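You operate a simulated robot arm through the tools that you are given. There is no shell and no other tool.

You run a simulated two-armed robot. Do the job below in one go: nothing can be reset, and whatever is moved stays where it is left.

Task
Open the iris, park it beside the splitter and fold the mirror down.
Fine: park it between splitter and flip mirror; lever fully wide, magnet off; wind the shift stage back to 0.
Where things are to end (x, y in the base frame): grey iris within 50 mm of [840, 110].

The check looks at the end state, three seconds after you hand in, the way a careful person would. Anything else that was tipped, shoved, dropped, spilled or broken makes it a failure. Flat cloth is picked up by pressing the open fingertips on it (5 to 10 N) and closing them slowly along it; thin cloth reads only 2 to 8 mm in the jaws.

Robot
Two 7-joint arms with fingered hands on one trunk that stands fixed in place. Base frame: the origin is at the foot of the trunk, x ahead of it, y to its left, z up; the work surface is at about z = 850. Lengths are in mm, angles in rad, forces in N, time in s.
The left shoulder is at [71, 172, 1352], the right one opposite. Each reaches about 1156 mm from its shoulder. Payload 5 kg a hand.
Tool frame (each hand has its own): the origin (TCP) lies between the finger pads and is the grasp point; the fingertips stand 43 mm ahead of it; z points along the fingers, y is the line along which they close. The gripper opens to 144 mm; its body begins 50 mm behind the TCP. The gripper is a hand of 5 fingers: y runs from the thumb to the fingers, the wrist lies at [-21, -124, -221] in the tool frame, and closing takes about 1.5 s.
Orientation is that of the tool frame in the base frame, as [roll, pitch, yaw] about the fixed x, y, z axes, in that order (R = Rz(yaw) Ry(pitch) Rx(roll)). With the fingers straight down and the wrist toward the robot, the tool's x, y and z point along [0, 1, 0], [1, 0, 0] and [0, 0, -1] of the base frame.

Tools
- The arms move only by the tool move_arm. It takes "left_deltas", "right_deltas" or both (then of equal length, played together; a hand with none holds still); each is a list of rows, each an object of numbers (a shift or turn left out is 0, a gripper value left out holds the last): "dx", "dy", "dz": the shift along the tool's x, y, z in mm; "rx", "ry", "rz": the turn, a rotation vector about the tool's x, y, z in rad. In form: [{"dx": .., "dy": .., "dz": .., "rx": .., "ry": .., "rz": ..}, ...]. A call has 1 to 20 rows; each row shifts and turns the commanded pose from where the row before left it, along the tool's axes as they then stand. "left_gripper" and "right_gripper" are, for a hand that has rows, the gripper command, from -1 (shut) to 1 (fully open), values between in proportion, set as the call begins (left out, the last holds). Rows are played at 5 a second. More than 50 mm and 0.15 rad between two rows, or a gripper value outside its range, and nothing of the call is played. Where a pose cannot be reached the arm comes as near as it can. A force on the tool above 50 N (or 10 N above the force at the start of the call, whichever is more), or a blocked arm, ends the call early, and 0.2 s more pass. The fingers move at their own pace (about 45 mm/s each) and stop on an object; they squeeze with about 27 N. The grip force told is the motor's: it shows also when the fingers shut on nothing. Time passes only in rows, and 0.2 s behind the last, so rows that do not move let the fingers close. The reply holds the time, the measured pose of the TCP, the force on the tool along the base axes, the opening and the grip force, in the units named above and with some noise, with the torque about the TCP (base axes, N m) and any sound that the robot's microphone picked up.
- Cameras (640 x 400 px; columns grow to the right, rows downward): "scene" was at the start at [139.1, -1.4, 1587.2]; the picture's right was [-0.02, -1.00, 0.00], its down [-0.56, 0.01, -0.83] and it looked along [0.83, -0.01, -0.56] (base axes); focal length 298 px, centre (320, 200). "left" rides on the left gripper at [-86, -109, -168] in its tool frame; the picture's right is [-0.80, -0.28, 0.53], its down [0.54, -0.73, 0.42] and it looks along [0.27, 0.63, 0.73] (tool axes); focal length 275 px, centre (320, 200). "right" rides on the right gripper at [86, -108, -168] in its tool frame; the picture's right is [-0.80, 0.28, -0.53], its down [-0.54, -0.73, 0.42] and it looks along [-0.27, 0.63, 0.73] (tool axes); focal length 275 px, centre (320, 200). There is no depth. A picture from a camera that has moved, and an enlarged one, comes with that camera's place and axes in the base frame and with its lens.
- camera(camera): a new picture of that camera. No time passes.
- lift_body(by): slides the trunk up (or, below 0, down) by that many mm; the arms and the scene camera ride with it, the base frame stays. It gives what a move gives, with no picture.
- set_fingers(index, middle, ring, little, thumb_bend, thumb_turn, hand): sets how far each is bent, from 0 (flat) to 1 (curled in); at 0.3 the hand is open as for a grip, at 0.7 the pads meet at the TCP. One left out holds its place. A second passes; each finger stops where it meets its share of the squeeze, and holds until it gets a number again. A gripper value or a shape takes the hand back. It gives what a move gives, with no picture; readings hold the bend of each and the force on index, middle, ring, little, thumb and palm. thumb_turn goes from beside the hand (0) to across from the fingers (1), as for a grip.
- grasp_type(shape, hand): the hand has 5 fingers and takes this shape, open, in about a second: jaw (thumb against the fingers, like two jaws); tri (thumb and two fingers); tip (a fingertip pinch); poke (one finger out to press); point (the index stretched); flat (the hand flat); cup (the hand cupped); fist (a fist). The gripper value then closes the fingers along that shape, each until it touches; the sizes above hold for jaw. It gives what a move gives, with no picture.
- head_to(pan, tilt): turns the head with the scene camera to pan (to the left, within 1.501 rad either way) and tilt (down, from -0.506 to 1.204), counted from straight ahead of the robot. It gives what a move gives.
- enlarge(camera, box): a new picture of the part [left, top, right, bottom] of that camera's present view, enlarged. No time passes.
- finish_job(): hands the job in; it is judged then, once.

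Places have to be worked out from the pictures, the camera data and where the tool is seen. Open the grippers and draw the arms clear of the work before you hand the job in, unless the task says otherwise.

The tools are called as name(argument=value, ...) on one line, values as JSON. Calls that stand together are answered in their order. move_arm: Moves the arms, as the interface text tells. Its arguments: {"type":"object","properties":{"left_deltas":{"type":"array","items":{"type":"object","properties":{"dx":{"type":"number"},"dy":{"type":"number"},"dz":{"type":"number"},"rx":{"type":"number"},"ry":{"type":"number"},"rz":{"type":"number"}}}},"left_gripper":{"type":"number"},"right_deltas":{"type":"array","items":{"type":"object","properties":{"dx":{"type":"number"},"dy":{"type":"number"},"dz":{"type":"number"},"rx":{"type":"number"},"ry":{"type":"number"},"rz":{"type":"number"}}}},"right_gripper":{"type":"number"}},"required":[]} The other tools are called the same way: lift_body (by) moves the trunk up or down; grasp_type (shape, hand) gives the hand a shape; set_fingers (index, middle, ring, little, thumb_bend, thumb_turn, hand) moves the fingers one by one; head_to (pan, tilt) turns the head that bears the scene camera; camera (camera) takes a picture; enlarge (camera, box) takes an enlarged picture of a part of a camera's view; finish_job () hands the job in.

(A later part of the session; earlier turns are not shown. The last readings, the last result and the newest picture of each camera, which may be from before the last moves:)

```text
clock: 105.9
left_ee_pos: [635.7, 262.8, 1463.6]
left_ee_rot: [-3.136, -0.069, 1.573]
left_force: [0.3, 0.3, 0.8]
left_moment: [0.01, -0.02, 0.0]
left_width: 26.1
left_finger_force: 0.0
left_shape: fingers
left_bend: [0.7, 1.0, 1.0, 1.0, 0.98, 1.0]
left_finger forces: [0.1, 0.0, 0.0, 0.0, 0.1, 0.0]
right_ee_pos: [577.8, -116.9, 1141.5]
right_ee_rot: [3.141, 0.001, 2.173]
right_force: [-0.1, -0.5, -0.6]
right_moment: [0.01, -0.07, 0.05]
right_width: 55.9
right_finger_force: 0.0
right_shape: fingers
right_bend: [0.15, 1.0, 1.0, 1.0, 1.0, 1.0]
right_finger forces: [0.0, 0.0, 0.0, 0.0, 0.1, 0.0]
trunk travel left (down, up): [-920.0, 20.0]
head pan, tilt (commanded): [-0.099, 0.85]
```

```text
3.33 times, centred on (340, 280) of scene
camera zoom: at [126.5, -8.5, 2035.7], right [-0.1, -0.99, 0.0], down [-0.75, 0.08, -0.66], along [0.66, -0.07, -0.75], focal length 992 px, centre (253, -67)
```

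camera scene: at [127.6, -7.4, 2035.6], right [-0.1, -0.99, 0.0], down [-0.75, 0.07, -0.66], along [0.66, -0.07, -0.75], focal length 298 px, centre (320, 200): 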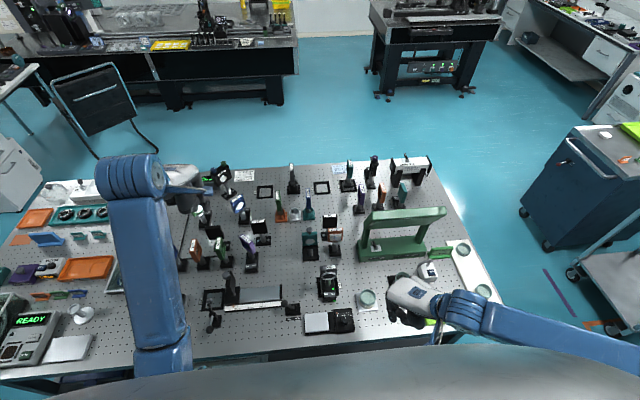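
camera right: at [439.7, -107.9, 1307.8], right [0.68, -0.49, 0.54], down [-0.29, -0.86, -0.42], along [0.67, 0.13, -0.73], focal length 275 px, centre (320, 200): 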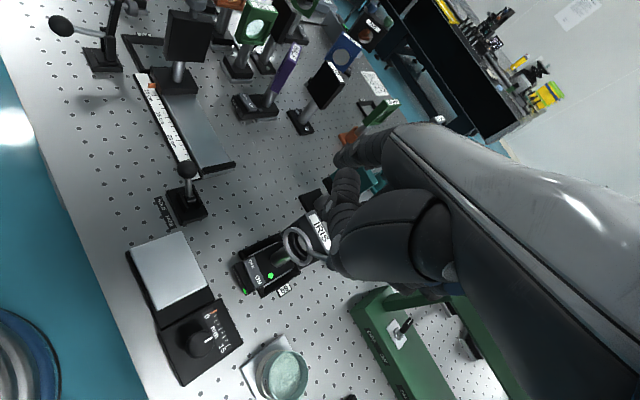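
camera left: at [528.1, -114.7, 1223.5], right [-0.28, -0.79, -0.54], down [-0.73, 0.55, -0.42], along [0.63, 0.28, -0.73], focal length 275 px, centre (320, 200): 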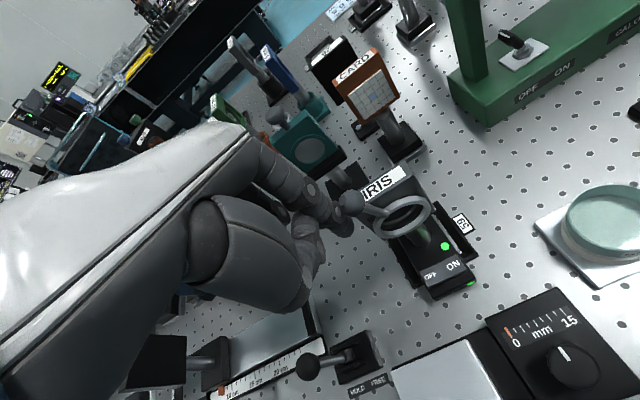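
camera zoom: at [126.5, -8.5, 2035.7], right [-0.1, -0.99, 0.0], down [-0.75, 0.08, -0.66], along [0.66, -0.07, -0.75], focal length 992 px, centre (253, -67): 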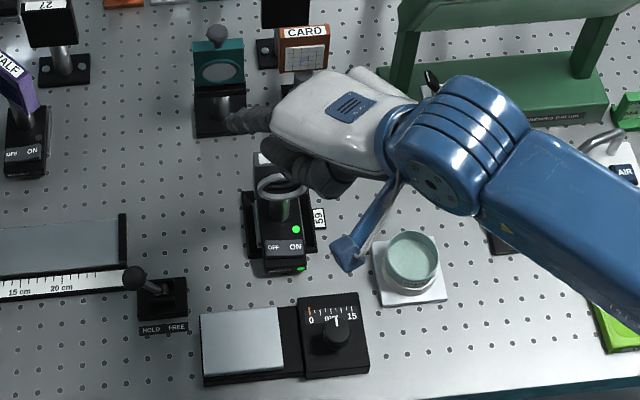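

The stretched index tip is at about (12, 122, 19) in the tool frame at bend 0.15, which is too flat. I set it to 0.27 so the tip points more downward, and measure again.

set_fingers(hand="right", index=0.27)

enlarge(camera="left", box=[480, 100, 640, 260])

enlarge(camera="right", box=[260, 110, 420, 270])

```text
clock: 106.9
left_ee_pos: [637.3, 263.6, 1463.1]
left_ee_rot: [-3.135, -0.068, 1.574]
left_force: [0.4, 0.1, 0.0]
left_moment: [0.0, 0.0, -0.01]
left_width: 25.9
left_finger_force: 0.0
left_shape: fingers
left_bend: [0.7, 1.0, 1.0, 1.0, 0.98, 1.0]
left_finger forces: [0.0, 0.0, 0.0, 0.0, 0.0, 0.1]
right_ee_pos: [577.9, -115.7, 1141.2]
right_ee_rot: [-3.139, 0.003, 2.172]
right_force: [-0.4, 0.3, 0.5]
right_moment: [0.0, -0.01, 0.01]
right_width: 47.7
right_finger_force: 0.1
right_shape: fingers
right_bend: [0.26, 1.0, 1.0, 1.0, 1.0, 1.0]
right_finger forces: [0.1, 0.0, 0.0, 0.0, 0.0, 0.0]
trunk travel left (down, up): [-920.0, 20.0]
head pan, tilt (commanded): [-0.099, 0.85]
```

```text
2.50 times, centred on (560, 180) of left
camera zoom: at [530.1, 167.2, 1626.0], right [-0.28, -0.76, -0.59], down [-0.73, 0.57, -0.38], along [0.62, 0.32, -0.72], focal length 688 px, centre (-280, 250)
```

zoom: 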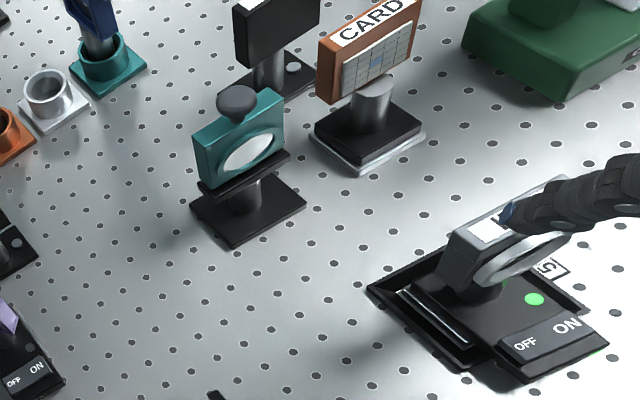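

```text
2.50 times, centred on (340, 190) of right
camera zoom: at [441.1, -107.2, 1307.3], right [0.68, -0.49, 0.54], down [-0.29, -0.86, -0.42], along [0.67, 0.13, -0.73], focal length 688 px, centre (270, 225)
```

zoom: 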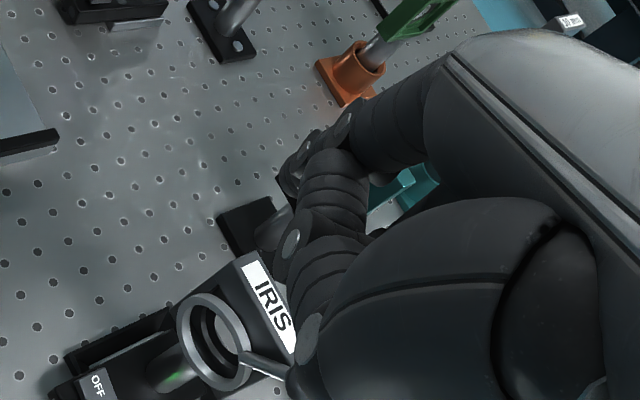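

At bend 0.27 the tip is at (5, 103, 47) in the tool frame, which is good. I move so that the tip is above the OFF end (624, −78) and descend to about 15 mm above it.

move_arm(right_deltas=[{"dx": 0.6, "dy": -21.7}, {"dx": 0.6, "dy": -21.7}, {"dz": 40}, {"dz": 40}, {"dz": 40}, {"dz": 30}, {"dz": 20}, {"dz": 8}, {"dz": 0}])

enlarge(camera="right", box=[240, 130, 400, 290])

enlarge(camera="left", box=[540, 160, 640, 260])

enlarge(camera="scene", box=[300, 250, 370, 330])

```text
clock: 108.9
left_ee_pos: [637.5, 262.4, 1463.4]
left_ee_rot: [-3.137, -0.069, 1.573]
left_force: [-0.5, -0.4, 0.4]
left_moment: [0.03, -0.02, -0.01]
left_width: 26.3
left_finger_force: 0.0
left_shape: fingers
left_bend: [0.7, 1.0, 1.0, 1.0, 0.98, 1.0]
left_finger forces: [0.0, 0.0, 0.0, 0.0, 0.0, 0.1]
right_ee_pos: [541.0, -141.4, 962.9]
right_ee_rot: [3.14, 0.003, 2.171]
right_force: [-0.4, -0.2, -0.2]
right_moment: [-0.01, -0.01, 0.02]
right_width: 47.6
right_finger_force: 0.1
right_shape: fingers
right_bend: [0.26, 1.0, 1.0, 1.0, 1.0, 1.0]
right_finger forces: [0.0, 0.0, 0.1, 0.0, 0.0, 0.0]
trunk travel left (down, up): [-920.0, 20.0]
head pan, tilt (commanded): [-0.099, 0.85]
```

```text
2.50 times, centred on (320, 210) of right
camera zoom: at [403.6, -132.9, 1130.0], right [0.68, -0.49, 0.54], down [-0.29, -0.86, -0.42], along [0.67, 0.13, -0.73], focal length 688 px, centre (320, 175)
```

zoom: 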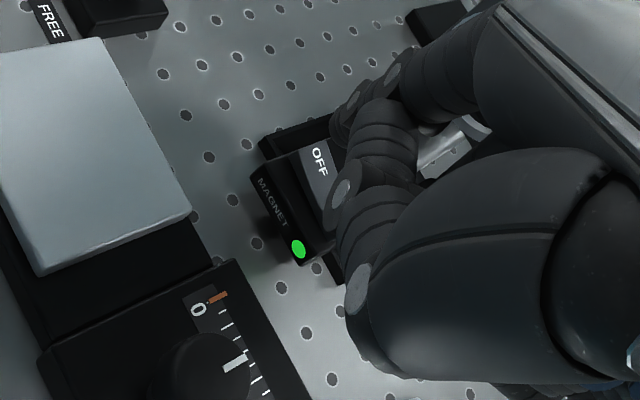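

```text
4.00 times, centred on (590, 210) of left
camera zoom: at [528.8, 166.6, 1626.5], right [-0.28, -0.76, -0.59], down [-0.73, 0.57, -0.38], along [0.62, 0.32, -0.71], focal length 1101 px, centre (-760, 160)
```

zoom: 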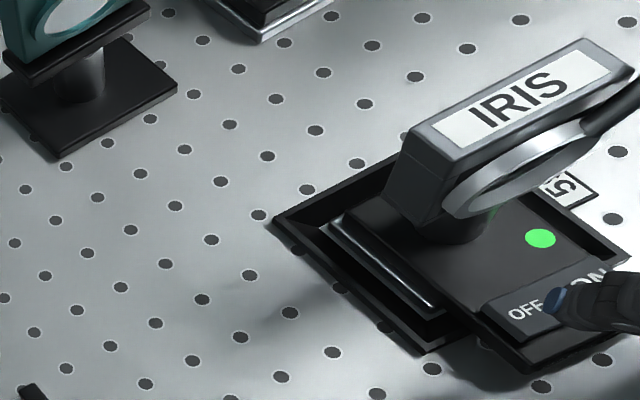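

```text
5.00 times, centred on (335, 290) of scene
camera zoom: at [127.2, -8.2, 2035.7], right [-0.1, -0.99, 0.0], down [-0.75, 0.07, -0.66], along [0.66, -0.07, -0.75], focal length 1487 px, centre (245, -250)
```

zoom: 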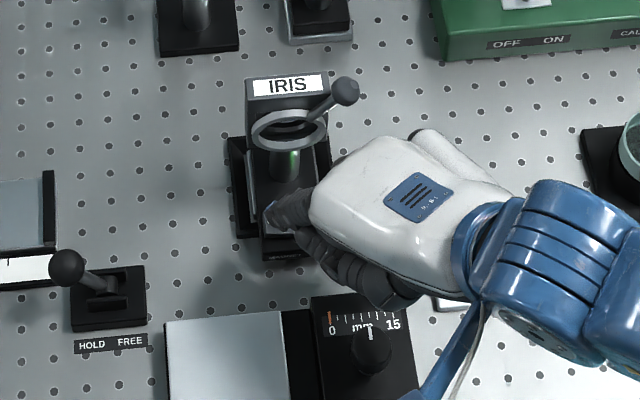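

The fingertip is right above the OFF end. I descend and press in small steps.

move_arm(right_deltas=[{"dz": 8}, {"dz": 6}, {"dz": 4}, {"dz": 3}, {"dz": 3}, {"dz": 0}])

enlarge(camera="left", box=[540, 160, 640, 260])

enlarge(camera="right", box=[240, 130, 400, 290])

```text
clock: 110.3
left_ee_pos: [636.5, 263.0, 1462.3]
left_ee_rot: [-3.136, -0.066, 1.573]
left_force: [-0.5, 0.5, 1.2]
left_moment: [-0.02, 0.03, 0.01]
left_width: 26.4
left_finger_force: 0.0
left_shape: fingers
left_bend: [0.7, 1.0, 1.0, 1.0, 0.98, 1.0]
left_finger forces: [0.0, 0.1, 0.0, 0.0, 0.0, 0.1]
right_ee_pos: [541.4, -139.0, 938.5]
right_ee_rot: [-3.141, 0.003, 2.172]
right_force: [0.1, -0.3, 0.8]
right_moment: [0.0, -0.02, -0.04]
right_width: 48.0
right_finger_force: 0.0
right_shape: fingers
right_bend: [0.26, 1.0, 1.0, 1.0, 1.0, 1.0]
right_finger forces: [0.0, 0.0, 0.0, 0.0, 0.0, 0.0]
trunk travel left (down, up): [-920.0, 20.0]
head pan, tilt (commanded): [-0.099, 0.85]
```

```text
4.00 times, centred on (590, 210) of left
camera zoom: at [529.4, 167.0, 1626.2], right [-0.28, -0.76, -0.59], down [-0.73, 0.57, -0.38], along [0.62, 0.32, -0.72], focal length 1101 px, centre (-760, 160)
```

zoom: 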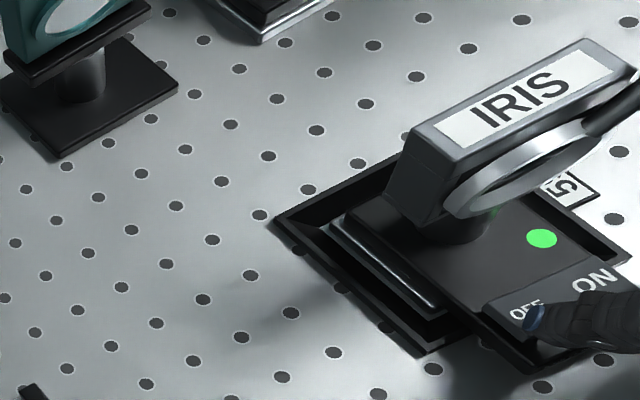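

```text
2.50 times, centred on (320, 210) of right
camera zoom: at [404.6, -130.7, 1105.1], right [0.68, -0.49, 0.54], down [-0.29, -0.86, -0.42], along [0.67, 0.13, -0.73], focal length 688 px, centre (320, 175)
```

zoom: 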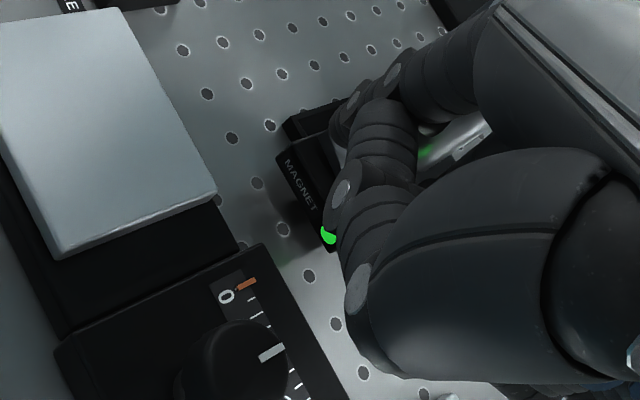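

No contact yet; I continue down in 2–3 mm steps.

move_arm(right_deltas=[{"dz": 3}, {"dz": 3}, {"dz": 2}, {"dz": 2}, {"dz": 0}])

enlarge(camera="left", box=[540, 160, 640, 260])

```text
clock: 111.5
left_ee_pos: [637.8, 262.9, 1463.3]
left_ee_rot: [-3.136, -0.068, 1.576]
left_force: [-0.1, 1.1, 0.4]
left_moment: [-0.02, 0.04, 0.0]
left_width: 26.2
left_finger_force: 0.1
left_shape: fingers
left_bend: [0.7, 1.0, 1.0, 1.0, 0.98, 1.0]
left_finger forces: [0.0, 0.1, 0.0, 0.2, 0.0, 0.0]
right_ee_pos: [542.6, -139.6, 928.1]
right_ee_rot: [-3.141, 0.001, 2.173]
right_force: [-1.0, 0.4, 1.0]
right_moment: [0.07, -0.09, 0.0]
right_width: 47.5
right_finger_force: 0.3
right_shape: fingers
right_bend: [0.26, 1.0, 1.0, 1.0, 1.0, 1.0]
right_finger forces: [1.2, 0.1, 0.1, 0.1, 0.0, 0.0]
trunk travel left (down, up): [-920.0, 20.0]
head pan, tilt (commanded): [-0.099, 0.85]
```

```text
4.00 times, centred on (590, 210) of left
camera zoom: at [529.6, 167.2, 1626.1], right [-0.28, -0.76, -0.59], down [-0.73, 0.57, -0.38], along [0.62, 0.32, -0.72], focal length 1101 px, centre (-760, 160)
```

zoom: 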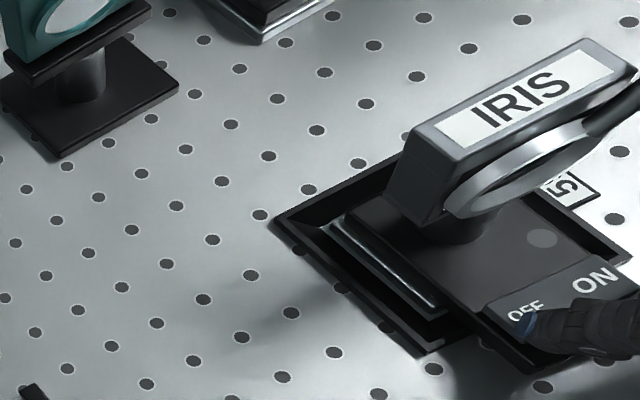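

The LED went dark with a light touch. I press 2 mm more to make sure it latches, then lift away and check.

move_arm(right_deltas=[{"dz": 2}, {"dz": 1}, {"dz": 0}])

move_arm(right_deltas=[{"dz": -15}, {"dz": -30}, {"dz": -40}, {"dz": -40}, {"dz": -40}, {"dz": 0}])

enlarge(camera="left", box=[540, 160, 640, 260])

enlarge(camera="scene", box=[310, 255, 360, 310])

```text
clock: 112.3
left_ee_pos: [638.3, 261.8, 1461.7]
left_ee_rot: [-3.133, -0.069, 1.574]
left_force: [0.1, 0.6, 1.0]
left_moment: [0.02, -0.01, 0.01]
left_width: 26.3
left_finger_force: 0.0
left_shape: fingers
left_bend: [0.7, 1.0, 1.0, 1.0, 0.98, 1.0]
left_finger forces: [0.0, 0.1, 0.1, 0.0, 0.1, 0.0]
right_ee_pos: [540.2, -139.9, 925.2]
right_ee_rot: [-3.141, 0.001, 2.174]
right_force: [0.1, -0.4, 0.9]
right_moment: [0.05, -0.07, -0.03]
right_width: 47.7
right_finger_force: 0.3
right_shape: fingers
right_bend: [0.26, 1.0, 1.0, 1.0, 1.0, 1.0]
right_finger forces: [0.5, 0.1, 0.0, 0.0, 0.1, 0.0]
trunk travel left (down, up): [-920.0, 20.0]
head pan, tilt (commanded): [-0.099, 0.85]
```

```text
clock: 113.7
left_ee_pos: [637.9, 263.0, 1462.4]
left_ee_rot: [-3.135, -0.068, 1.574]
left_force: [-0.4, 0.2, -1.1]
left_moment: [0.0, 0.0, -0.01]
left_width: 26.2
left_finger_force: 0.0
left_shape: fingers
left_bend: [0.7, 1.0, 1.0, 1.0, 0.98, 1.0]
left_finger forces: [0.0, 0.1, 0.0, 0.1, 0.1, 0.1]
right_ee_pos: [543.1, -139.2, 1089.8]
right_ee_rot: [-3.139, 0.001, 2.171]
right_force: [-0.8, 1.1, 0.4]
right_moment: [-0.02, 0.01, -0.04]
right_width: 47.6
right_finger_force: 0.2
right_shape: fingers
right_bend: [0.26, 1.0, 1.0, 1.0, 1.0, 1.0]
right_finger forces: [0.1, 0.1, 0.0, 0.0, 0.1, 0.0]
trunk travel left (down, up): [-920.0, 20.0]
head pan, tilt (commanded): [-0.099, 0.85]
```

```text
4.00 times, centred on (590, 210) of left
camera zoom: at [529.3, 166.9, 1626.3], right [-0.28, -0.76, -0.59], down [-0.73, 0.57, -0.38], along [0.62, 0.32, -0.72], focal length 1101 px, centre (-760, 160)
```

zoom: 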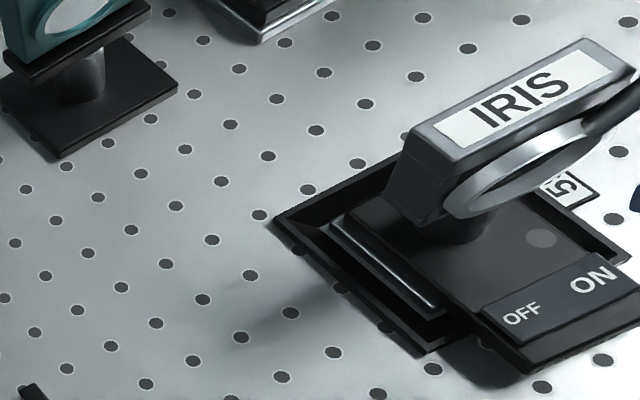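

```text
7.27 times, centred on (335, 282) of scene
camera zoom: at [127.8, -7.7, 2035.6], right [-0.1, -0.99, 0.0], down [-0.75, 0.07, -0.66], along [0.66, -0.07, -0.75], focal length 2163 px, centre (211, -400)
```

zoom: 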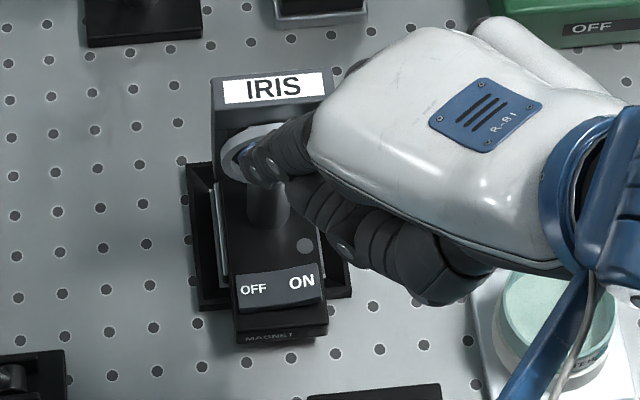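

The magnet is off: the LEDs stay dark and the rocker has tipped to OFF. I move the right hand back to its viewpoint to inspect the aperture and lever.

move_arm(right_deltas=[{"dx": -10.3, "dy": -32.7, "dz": -10.4}, {"dx": -10.3, "dy": -32.7, "dz": -10.4}, {"dx": -10.3, "dy": -32.7, "dz": -10.4}, {"dx": -10.3, "dy": -32.7, "dz": -10.4}, {"dx": -10.3, "dy": -32.7, "dz": -10.4}, {"dx": 0}])

enlarge(camera="right", box=[290, 110, 350, 170])

enlarge(camera="scene", box=[316, 258, 348, 308])

```text
clock: 115.1
left_ee_pos: [637.0, 262.3, 1462.7]
left_ee_rot: [-3.137, -0.068, 1.574]
left_force: [-0.2, 0.2, -0.2]
left_moment: [-0.01, 0.01, -0.02]
left_width: 26.1
left_finger_force: 0.0
left_shape: fingers
left_bend: [0.7, 1.0, 1.0, 1.0, 0.98, 1.0]
left_finger forces: [0.0, 0.0, 0.0, 0.0, 0.0, 0.0]
right_ee_pos: [437.8, -273.2, 1140.3]
right_ee_rot: [3.14, 0.002, 2.172]
right_force: [-0.4, -0.7, 0.3]
right_moment: [0.01, 0.04, 0.0]
right_width: 47.6
right_finger_force: 0.0
right_shape: fingers
right_bend: [0.26, 1.0, 1.0, 1.0, 1.0, 1.0]
right_finger forces: [0.0, 0.0, 0.0, 0.0, 0.0, 0.0]
trunk travel left (down, up): [-920.0, 20.0]
head pan, tilt (commanded): [-0.099, 0.85]
```

```text
6.67 times, centred on (320, 140) of right
camera zoom: at [300.4, -265.6, 1308.3], right [0.68, -0.49, 0.54], down [-0.29, -0.86, -0.42], along [0.67, 0.13, -0.73], focal length 1835 px, centre (320, 600)
```

zoom: 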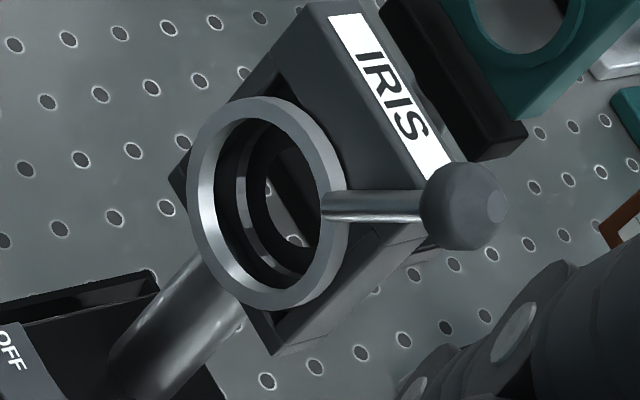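

```text
8.00 times, centred on (332, 283) of scene
camera zoom: at [128.0, -8.0, 2035.6], right [-0.1, -0.99, 0.0], down [-0.75, 0.07, -0.66], along [0.66, -0.07, -0.75], focal length 2380 px, centre (224, -464)
```

zoom: 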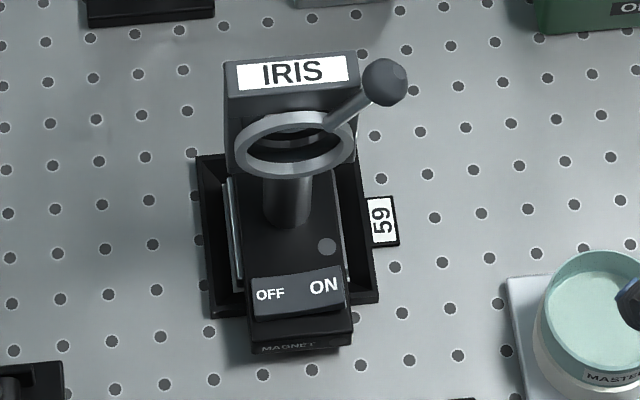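

The aperture is open now (I see the table through it), the lever is at its stop, and the magnet is off. Next I study the flip mirror's hinge to find its folding direction.

enlarge(camera="left", box=[490, 115, 550, 185])

enlarge(camera="scene", box=[296, 220, 324, 264])

enlarge(camera="right", box=[330, 70, 390, 130])

```text
5.71 times, centred on (520, 150) of left
camera zoom: at [529.4, 166.7, 1626.2], right [-0.28, -0.76, -0.59], down [-0.73, 0.57, -0.38], along [0.62, 0.32, -0.72], focal length 1573 px, centre (-823, 486)
```

zoom: 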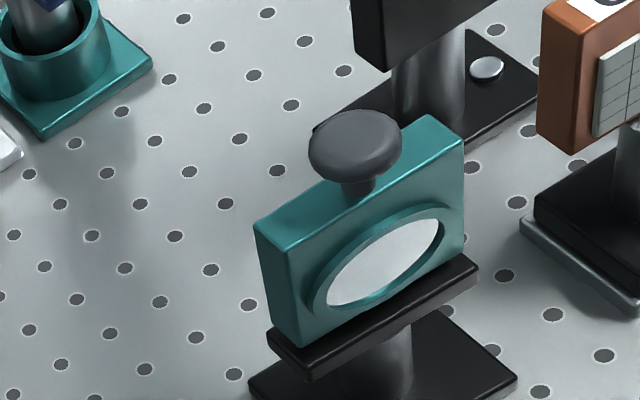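

```text
9.09 times, centred on (310, 242) of scene
camera zoom: at [128.0, -8.0, 2035.6], right [-0.1, -0.99, 0.0], down [-0.75, 0.07, -0.66], along [0.66, -0.07, -0.75], focal length 2704 px, centre (411, -182)
```

zoom: 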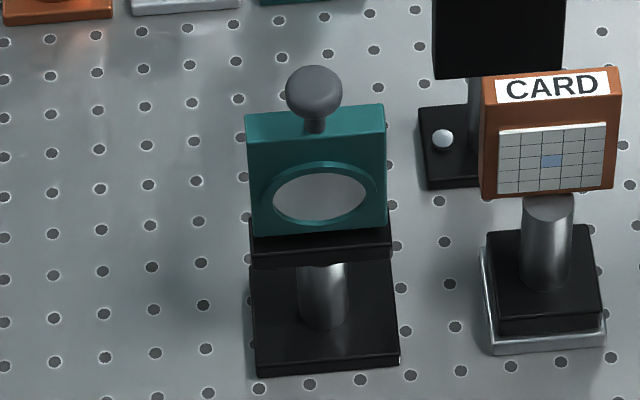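

```text
6.67 times, centred on (360, 100) of right
camera zoom: at [300.4, -265.6, 1308.3], right [0.68, -0.49, 0.54], down [-0.29, -0.86, -0.42], along [0.67, 0.13, -0.73], focal length 1835 px, centre (53, 867)
```

zoom: 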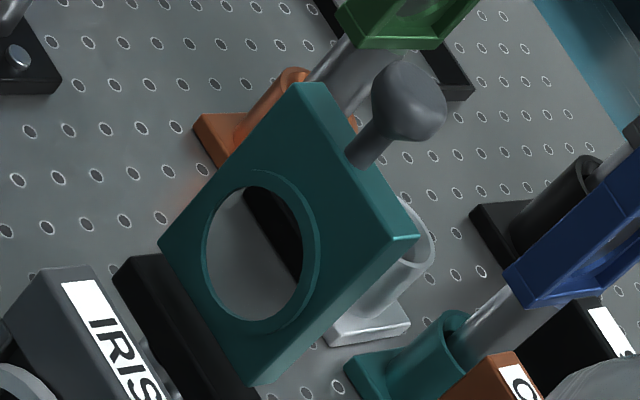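

The mirror plate stands flush with the back of its shelf and its knob is at (841, −36, 1033). I'll bring the right index in front of the knob and probe gently which way it folds.

set_fingers(hand="right", index=0.7)

move_arm(right_deltas=[{"dx": -3, "dy": 37.5, "dz": -2}, {"dx": -3, "dy": 37.5, "dz": -2}, {"dx": -3, "dy": 37.5, "dz": -2}, {"dx": -3, "dy": 37.5, "dz": -2}, {"dx": -3, "dy": 37.5, "dz": -2}, {"dx": -3, "dy": 37.5, "dz": -2}, {"dx": -3, "dy": 37.5}, {"dx": -3, "dy": 37.5}, {"dx": -3, "dy": 37.5}, {"dx": -3, "dy": 37.5}, {"dx": 0}])

camera(camera="scene")

enlarge(camera="left", box=[440, 60, 640, 260])

camera(camera="right")

```text
clock: 116.1
left_ee_pos: [638.2, 262.8, 1461.9]
left_ee_rot: [-3.136, -0.068, 1.574]
left_force: [-0.3, -0.1, -0.4]
left_moment: [-0.01, 0.04, -0.03]
left_width: 26.4
left_finger_force: 0.0
left_shape: fingers
left_bend: [0.7, 1.0, 1.0, 1.0, 0.98, 1.0]
left_finger forces: [0.1, 0.0, 0.1, 0.1, 0.0, 0.1]
right_ee_pos: [439.4, -272.9, 1140.9]
right_ee_rot: [3.141, 0.002, 2.173]
right_force: [-0.2, 0.6, 0.0]
right_moment: [0.01, -0.01, 0.0]
right_width: 39.6
right_finger_force: 0.0
right_shape: fingers
right_bend: [0.28, 1.0, 1.0, 1.0, 0.99, 1.0]
right_finger forces: [0.0, 0.0, 0.1, 0.0, 0.0, 0.0]
trunk travel left (down, up): [-920.0, 20.0]
head pan, tilt (commanded): [-0.099, 0.85]
```

```text
clock: 118.5
left_ee_pos: [637.6, 262.4, 1462.2]
left_ee_rot: [-3.136, -0.068, 1.575]
left_force: [-0.3, -1.1, -0.5]
left_moment: [-0.02, 0.0, 0.03]
left_width: 26.3
left_finger_force: 0.1
left_shape: fingers
left_bend: [0.7, 1.0, 1.0, 1.0, 0.98, 1.0]
left_finger forces: [0.0, 0.0, 0.0, 0.0, 0.1, 0.0]
right_ee_pos: [762.2, -84.2, 1151.5]
right_ee_rot: [3.14, 0.002, 2.173]
right_force: [-0.1, -0.6, -0.7]
right_moment: [-0.01, -0.02, 0.0]
right_width: 39.6
right_finger_force: 0.0
right_shape: fingers
right_bend: [0.28, 1.0, 1.0, 1.0, 0.99, 1.0]
right_finger forces: [0.0, 0.0, 0.0, 0.1, 0.1, 0.0]
trunk travel left (down, up): [-920.0, 20.0]
head pan, tilt (commanded): [-0.099, 0.85]
```

```text
taken
camera scene: at [128.1, -7.7, 2035.6], right [-0.1, -1.0, 0.0], down [-0.75, 0.07, -0.66], along [0.66, -0.07, -0.75], focal length 298 px, centre (320, 200)
```

scene: 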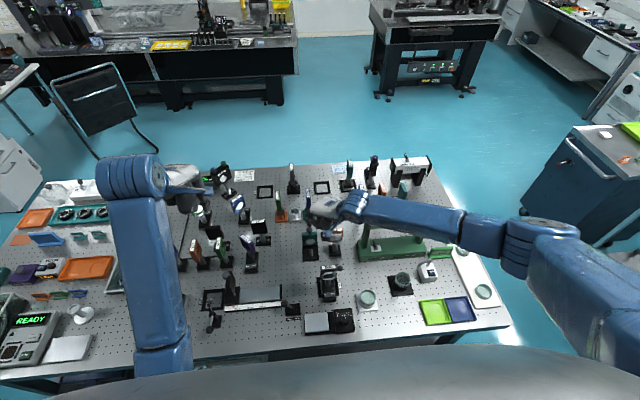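

```text
2.00 times, centred on (540, 160) of left
camera zoom: at [529.5, 167.1, 1626.2], right [-0.28, -0.76, -0.59], down [-0.73, 0.57, -0.38], along [0.62, 0.32, -0.72], focal length 551 px, centre (-120, 280)
```

zoom: 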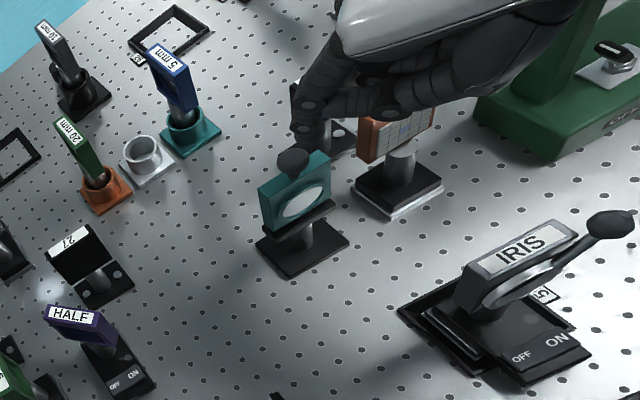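

```text
taken
camera right: at [624.8, -75.5, 1317.7], right [0.68, -0.49, 0.54], down [-0.29, -0.86, -0.42], along [0.67, 0.13, -0.73], focal length 275 px, centre (320, 200)
```

right: 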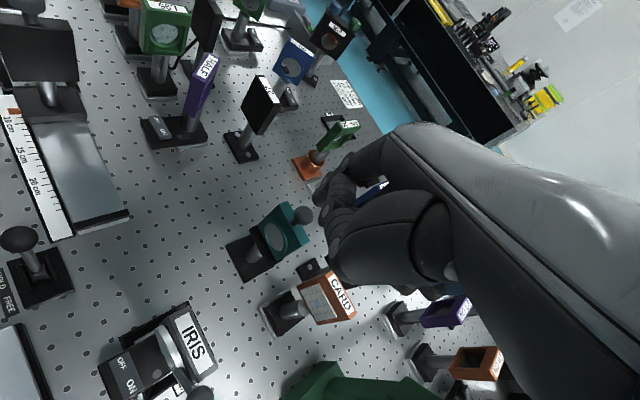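

The index stayed stretched (bend 0.28), with its tip about (80, 61, −47) from the TCP in base axes. That works well as a hook: I place the tip behind the knob at (875, −36) and lower it.

move_arm(right_deltas=[{"dx": -14.7, "dy": 10}, {"dx": -14.7, "dy": 10}, {"dz": 30}, {"dz": 25}, {"dz": 0}])

enlarge(camera="left", box=[490, 80, 590, 180])

enlarge(camera="right", box=[240, 140, 380, 280])

enlarge(camera="scene", box=[290, 200, 350, 260])

```text
clock: 119.7
left_ee_pos: [638.7, 263.8, 1462.3]
left_ee_rot: [-3.135, -0.068, 1.573]
left_force: [0.1, 0.6, 0.1]
left_moment: [-0.02, 0.02, 0.02]
left_width: 26.2
left_finger_force: 0.1
left_shape: fingers
left_bend: [0.7, 1.0, 1.0, 1.0, 0.98, 1.0]
left_finger forces: [0.1, 0.1, 0.1, 0.0, 0.1, 0.1]
right_ee_pos: [797.3, -98.5, 1098.2]
right_ee_rot: [3.141, 0.002, 2.173]
right_force: [0.0, 0.1, -0.2]
right_moment: [0.01, -0.02, -0.01]
right_width: 39.1
right_finger_force: 0.1
right_shape: fingers
right_bend: [0.28, 1.0, 1.0, 1.0, 0.99, 1.0]
right_finger forces: [0.1, 0.1, 0.1, 0.1, 0.0, 0.1]
trunk travel left (down, up): [-920.0, 20.0]
head pan, tilt (commanded): [-0.099, 0.85]
```

```text
4.00 times, centred on (540, 130) of left
camera zoom: at [530.3, 167.4, 1625.8], right [-0.28, -0.76, -0.59], down [-0.73, 0.57, -0.38], along [0.62, 0.32, -0.72], focal length 1101 px, centre (-560, 480)
```

zoom: 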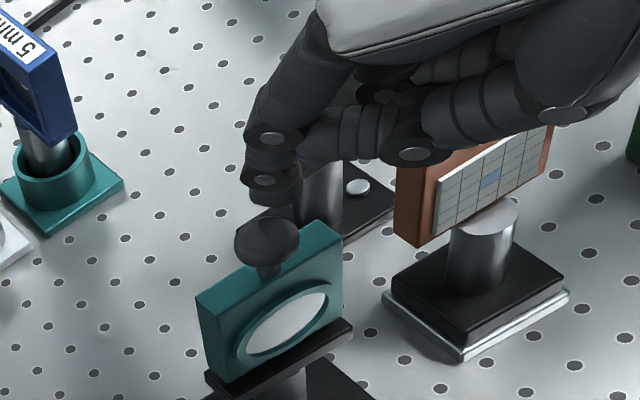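

```text
2.86 times, centred on (310, 210) of right
camera zoom: at [660.6, -89.9, 1264.7], right [0.68, -0.49, 0.54], down [-0.29, -0.86, -0.42], along [0.67, 0.13, -0.73], focal length 786 px, centre (349, 171)
```

zoom: 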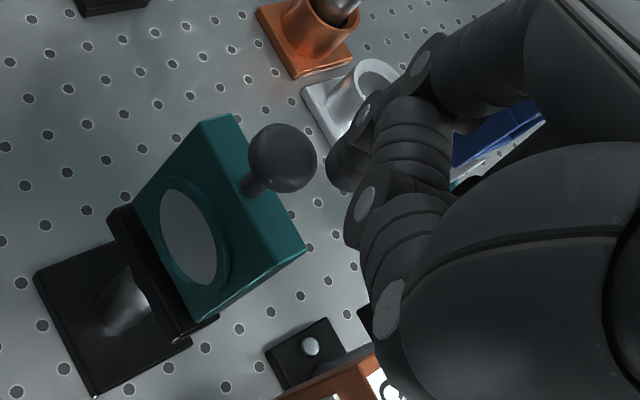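

```text
6.67 times, centred on (320, 230) of scene
camera zoom: at [129.1, -7.1, 2035.5], right [-0.1, -0.99, 0.0], down [-0.75, 0.07, -0.66], along [0.66, -0.07, -0.75], focal length 1983 px, centre (320, 0)
```

zoom: 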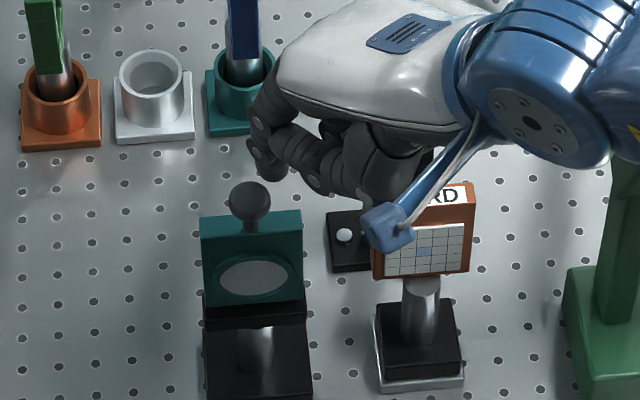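

The tip is at about (866, −52, 1033), just behind and right of the knob. I shift it to sit directly behind the knob, lower a bit, and pull gently toward the robot.

move_arm(right_deltas=[{"dx": 4, "dy": 7.5}, {"dx": 5, "dy": 5}, {"dz": 6}, {"dz": 0}])

move_arm(right_deltas=[{"dx": 2.3, "dy": -3.3}, {"dx": 2.3, "dy": -3.3}, {"dx": 2.3, "dy": -3.3}, {"dx": 2.3, "dy": -3.3}, {"dz": 0}])

enlarge(camera="left", box=[490, 80, 590, 180])

enlarge(camera="right", box=[240, 140, 380, 280])

enlarge(camera="scene", box=[290, 200, 350, 260])

```text
clock: 120.7
left_ee_pos: [637.4, 262.3, 1463.5]
left_ee_rot: [-3.136, -0.066, 1.572]
left_force: [-0.1, 0.4, -0.1]
left_moment: [0.01, 0.01, 0.0]
left_width: 26.0
left_finger_force: 0.0
left_shape: fingers
left_bend: [0.7, 1.0, 1.0, 1.0, 0.98, 1.0]
left_finger forces: [0.0, 0.0, 0.0, 0.0, 0.0, 0.1]
right_ee_pos: [801.5, -85.2, 1094.0]
right_ee_rot: [3.141, 0.001, 2.172]
right_force: [0.2, 0.2, 1.0]
right_moment: [0.06, -0.06, -0.02]
right_width: 39.4
right_finger_force: 0.4
right_shape: fingers
right_bend: [0.28, 1.0, 1.0, 1.0, 0.99, 1.0]
right_finger forces: [1.2, 0.0, 0.0, 0.1, 0.0, 0.0]
trunk travel left (down, up): [-920.0, 20.0]
head pan, tilt (commanded): [-0.099, 0.85]
```

```text
clock: 121.9
left_ee_pos: [636.9, 263.5, 1461.8]
left_ee_rot: [-3.136, -0.068, 1.574]
left_force: [-0.7, -0.9, 0.2]
left_moment: [-0.02, -0.01, -0.04]
left_width: 26.2
left_finger_force: 0.1
left_shape: fingers
left_bend: [0.7, 1.0, 1.0, 1.0, 0.98, 1.0]
left_finger forces: [0.1, 0.0, 0.0, 0.0, 0.0, 0.0]
right_ee_pos: [786.0, -84.6, 1094.0]
right_ee_rot: [3.141, 0.003, 2.172]
right_force: [1.7, 1.1, 6.5]
right_moment: [0.36, -0.36, -0.02]
right_width: 39.6
right_finger_force: 3.1
right_shape: fingers
right_bend: [0.28, 1.0, 1.0, 1.0, 0.99, 1.0]
right_finger forces: [6.1, 0.0, 0.0, 0.0, 0.0, 0.1]
trunk travel left (down, up): [-920.0, 20.0]
head pan, tilt (commanded): [-0.099, 0.85]
```

```text
4.00 times, centred on (540, 130) of left
camera zoom: at [528.9, 166.9, 1626.5], right [-0.28, -0.76, -0.59], down [-0.73, 0.57, -0.38], along [0.62, 0.32, -0.72], focal length 1101 px, centre (-560, 480)
```

zoom: 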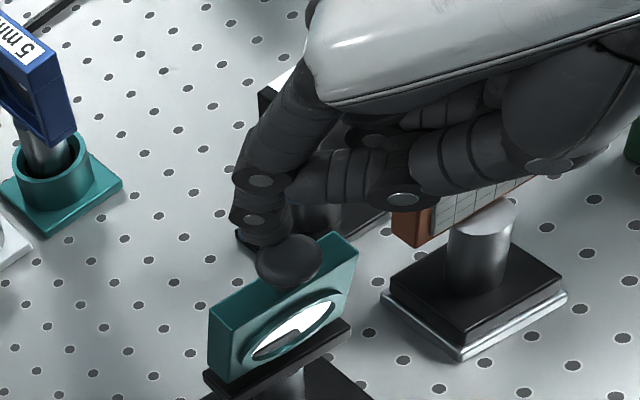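

```text
2.86 times, centred on (310, 210) of right
camera zoom: at [647.4, -76.2, 1260.6], right [0.68, -0.49, 0.54], down [-0.29, -0.86, -0.42], along [0.67, 0.13, -0.73], focal length 786 px, centre (349, 171)
```

zoom: 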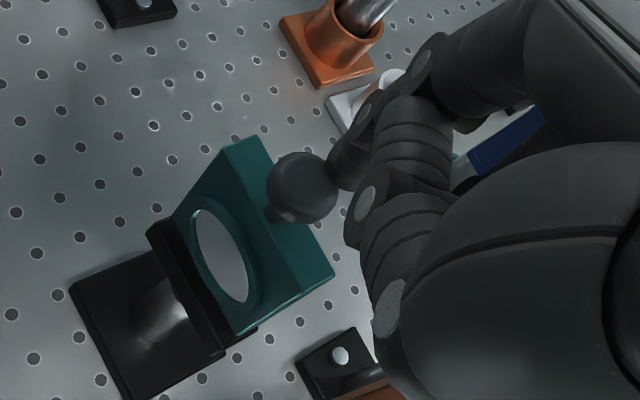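

```text
6.67 times, centred on (320, 230) of scene
camera zoom: at [127.3, -7.8, 2035.7], right [-0.1, -0.99, 0.0], down [-0.75, 0.07, -0.66], along [0.66, -0.07, -0.75], focal length 1983 px, centre (320, 0)
```

zoom: 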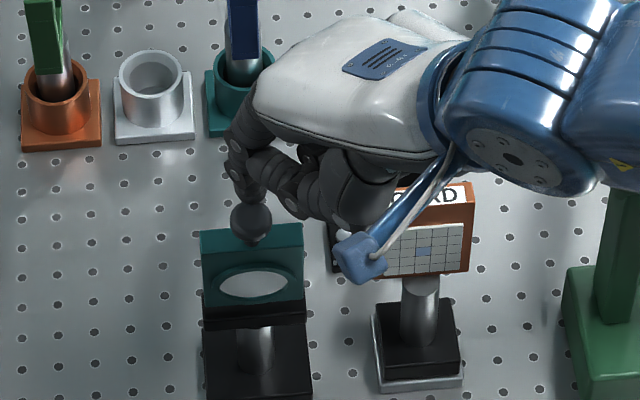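

It folds toward the robot: the plate tilts forward and the base stays put. I keep pulling along the arc, lowering gradually.

move_arm(right_deltas=[{"dx": 4.5, "dy": -6.6, "dz": 1}, {"dx": 4.5, "dy": -6.6, "dz": 2}, {"dx": 4.5, "dy": -6.6, "dz": 3}, {"dx": 4.5, "dy": -6.6, "dz": 4}, {"dx": 0}])

enlarge(camera="left", box=[490, 80, 590, 180])

enlarge(camera="scene", box=[290, 200, 350, 260])

```text
clock: 123.1
left_ee_pos: [637.9, 262.7, 1461.9]
left_ee_rot: [-3.136, -0.068, 1.573]
left_force: [0.4, -0.3, -0.7]
left_moment: [-0.03, 0.01, 0.02]
left_width: 26.4
left_finger_force: 0.1
left_shape: fingers
left_bend: [0.7, 1.0, 1.0, 1.0, 0.98, 1.0]
left_finger forces: [0.0, 0.1, 0.0, 0.1, 0.0, 0.0]
right_ee_pos: [753.5, -84.4, 1083.3]
right_ee_rot: [-3.139, 0.003, 2.173]
right_force: [0.6, -0.7, 0.0]
right_moment: [-0.01, 0.02, 0.02]
right_width: 39.2
right_finger_force: 0.0
right_shape: fingers
right_bend: [0.28, 1.0, 1.0, 1.0, 0.99, 1.0]
right_finger forces: [0.1, 0.1, 0.0, 0.1, 0.0, 0.1]
trunk travel left (down, up): [-920.0, 20.0]
head pan, tilt (commanded): [-0.099, 0.85]
```

```text
4.00 times, centred on (540, 130) of left
camera zoom: at [529.9, 167.0, 1626.0], right [-0.28, -0.76, -0.59], down [-0.73, 0.57, -0.38], along [0.62, 0.32, -0.72], focal length 1101 px, centre (-560, 480)
```

zoom: 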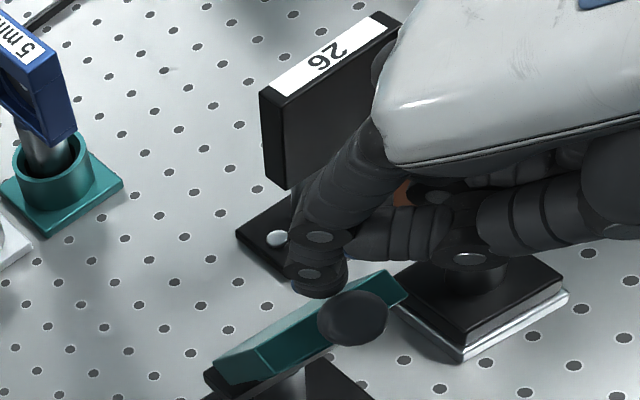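

```text
6.67 times, centred on (320, 230) of scene
camera zoom: at [128.6, -7.7, 2035.5], right [-0.1, -0.99, 0.0], down [-0.75, 0.07, -0.66], along [0.66, -0.07, -0.75], focal length 1983 px, centre (320, 0)
```

zoom: 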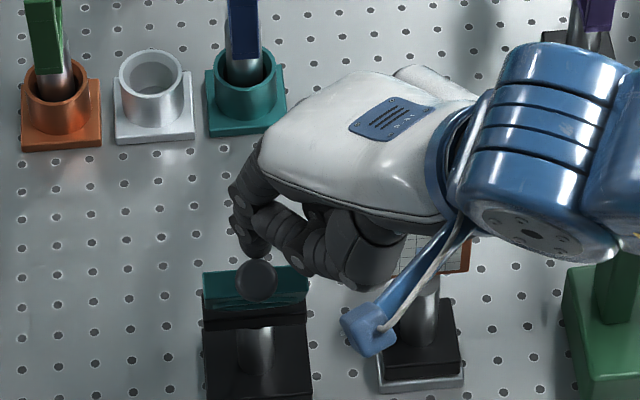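

The plate has moved ahead of the finger. I wait a moment to see whether it keeps falling by itself.

move_arm(right_deltas=[{"dx": 0}, {"dx": 0}, {"dx": 0}, {"dx": 0}])

enlarge(camera="left", box=[490, 80, 590, 180])

enlarge(camera="right", box=[180, 140, 340, 300])

```text
clock: 124.1
left_ee_pos: [636.5, 263.1, 1462.0]
left_ee_rot: [-3.136, -0.069, 1.574]
left_force: [0.0, 0.3, 0.2]
left_moment: [0.0, -0.03, 0.0]
left_width: 25.9
left_finger_force: 0.0
left_shape: fingers
left_bend: [0.7, 1.0, 1.0, 1.0, 0.98, 1.0]
left_finger forces: [0.0, 0.0, 0.0, 0.0, 0.0, 0.0]
right_ee_pos: [753.0, -85.2, 1083.8]
right_ee_rot: [-3.141, 0.002, 2.173]
right_force: [-0.6, 0.2, 0.4]
right_moment: [-0.03, -0.05, 0.0]
right_width: 39.4
right_finger_force: 0.0
right_shape: fingers
right_bend: [0.28, 1.0, 1.0, 1.0, 0.99, 1.0]
right_finger forces: [0.1, 0.0, 0.0, 0.0, 0.1, 0.0]
trunk travel left (down, up): [-920.0, 20.0]
head pan, tilt (commanded): [-0.099, 0.85]
```

```text
4.00 times, centred on (540, 130) of left
camera zoom: at [529.7, 167.1, 1626.1], right [-0.28, -0.76, -0.59], down [-0.73, 0.57, -0.38], along [0.62, 0.32, -0.72], focal length 1101 px, centre (-560, 480)
```

zoom: 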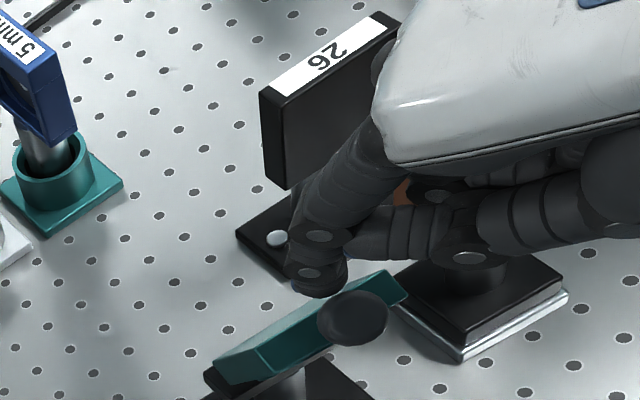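

```text
2.50 times, centred on (260, 220) of right
camera zoom: at [615.9, -76.2, 1250.8], right [0.68, -0.49, 0.54], down [-0.29, -0.86, -0.42], along [0.67, 0.13, -0.73], focal length 688 px, centre (470, 150)
```

zoom: 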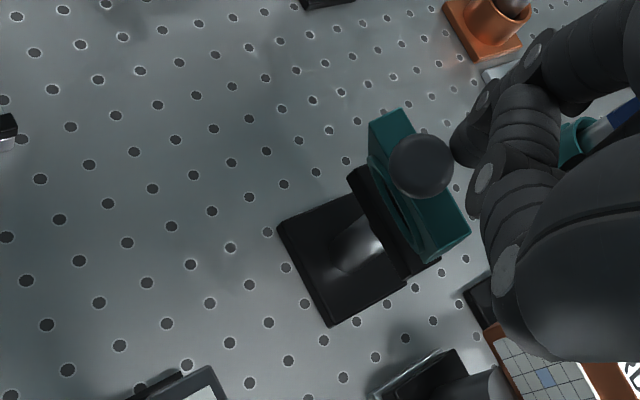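

It stays by friction at roughly 45°. I continue pushing it forward and down.

move_arm(right_deltas=[{"dx": 4.5, "dy": -6.6, "dz": 5}, {"dx": 4.5, "dy": -6.6, "dz": 6}, {"dx": 4.5, "dy": -6.6, "dz": 7}, {"dx": 4.5, "dy": -6.6, "dz": 8}, {"dx": 0}])

enlarge(camera="left", box=[490, 80, 590, 180])

enlarge(camera="right", box=[180, 140, 340, 300])

enlarge(camera="scene", box=[290, 200, 350, 260])

```text
clock: 125.3
left_ee_pos: [638.6, 262.4, 1461.6]
left_ee_rot: [-3.136, -0.069, 1.573]
left_force: [-0.2, -0.1, -0.2]
left_moment: [-0.01, -0.04, 0.04]
left_width: 26.1
left_finger_force: 0.1
left_shape: fingers
left_bend: [0.7, 1.0, 1.0, 1.0, 0.98, 1.0]
left_finger forces: [0.0, 0.1, 0.1, 0.1, 0.0, 0.0]
right_ee_pos: [720.0, -83.8, 1058.1]
right_ee_rot: [-3.141, 0.002, 2.173]
right_force: [0.2, 0.9, -0.6]
right_moment: [-0.01, -0.03, 0.02]
right_width: 39.4
right_finger_force: 0.0
right_shape: fingers
right_bend: [0.28, 1.0, 1.0, 1.0, 0.99, 1.0]
right_finger forces: [0.1, 0.1, 0.0, 0.1, 0.0, 0.0]
trunk travel left (down, up): [-920.0, 20.0]
head pan, tilt (commanded): [-0.099, 0.85]
```

```text
4.00 times, centred on (540, 130) of left
camera zoom: at [529.8, 167.2, 1626.1], right [-0.28, -0.76, -0.59], down [-0.73, 0.57, -0.38], along [0.62, 0.32, -0.72], focal length 1101 px, centre (-560, 480)
```

zoom: 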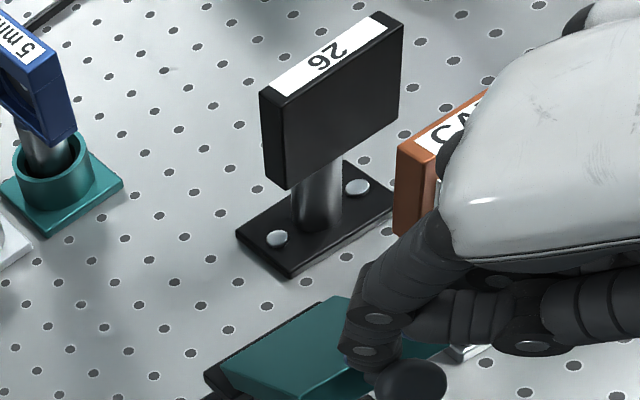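

```text
2.50 times, centred on (260, 220) of right
camera zoom: at [582.6, -74.8, 1223.9], right [0.68, -0.49, 0.54], down [-0.29, -0.86, -0.42], along [0.67, 0.13, -0.73], focal length 688 px, centre (470, 150)
```

zoom: 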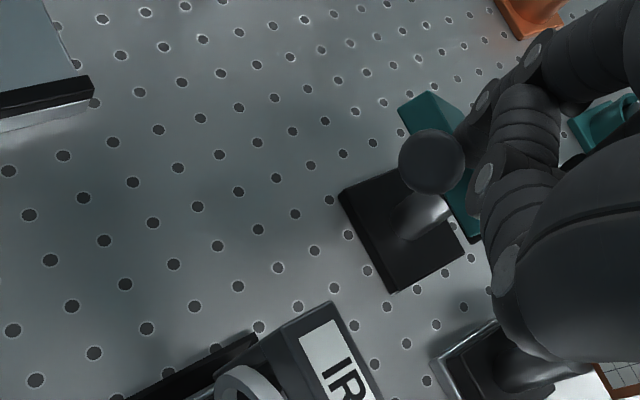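

```text
6.67 times, centred on (320, 230) of scene
camera zoom: at [128.4, -7.5, 2035.6], right [-0.1, -0.99, 0.0], down [-0.75, 0.07, -0.66], along [0.66, -0.07, -0.75], focal length 1983 px, centre (320, 0)
```

zoom: 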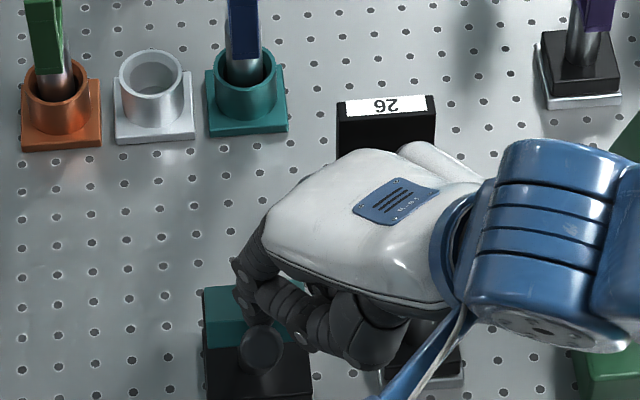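

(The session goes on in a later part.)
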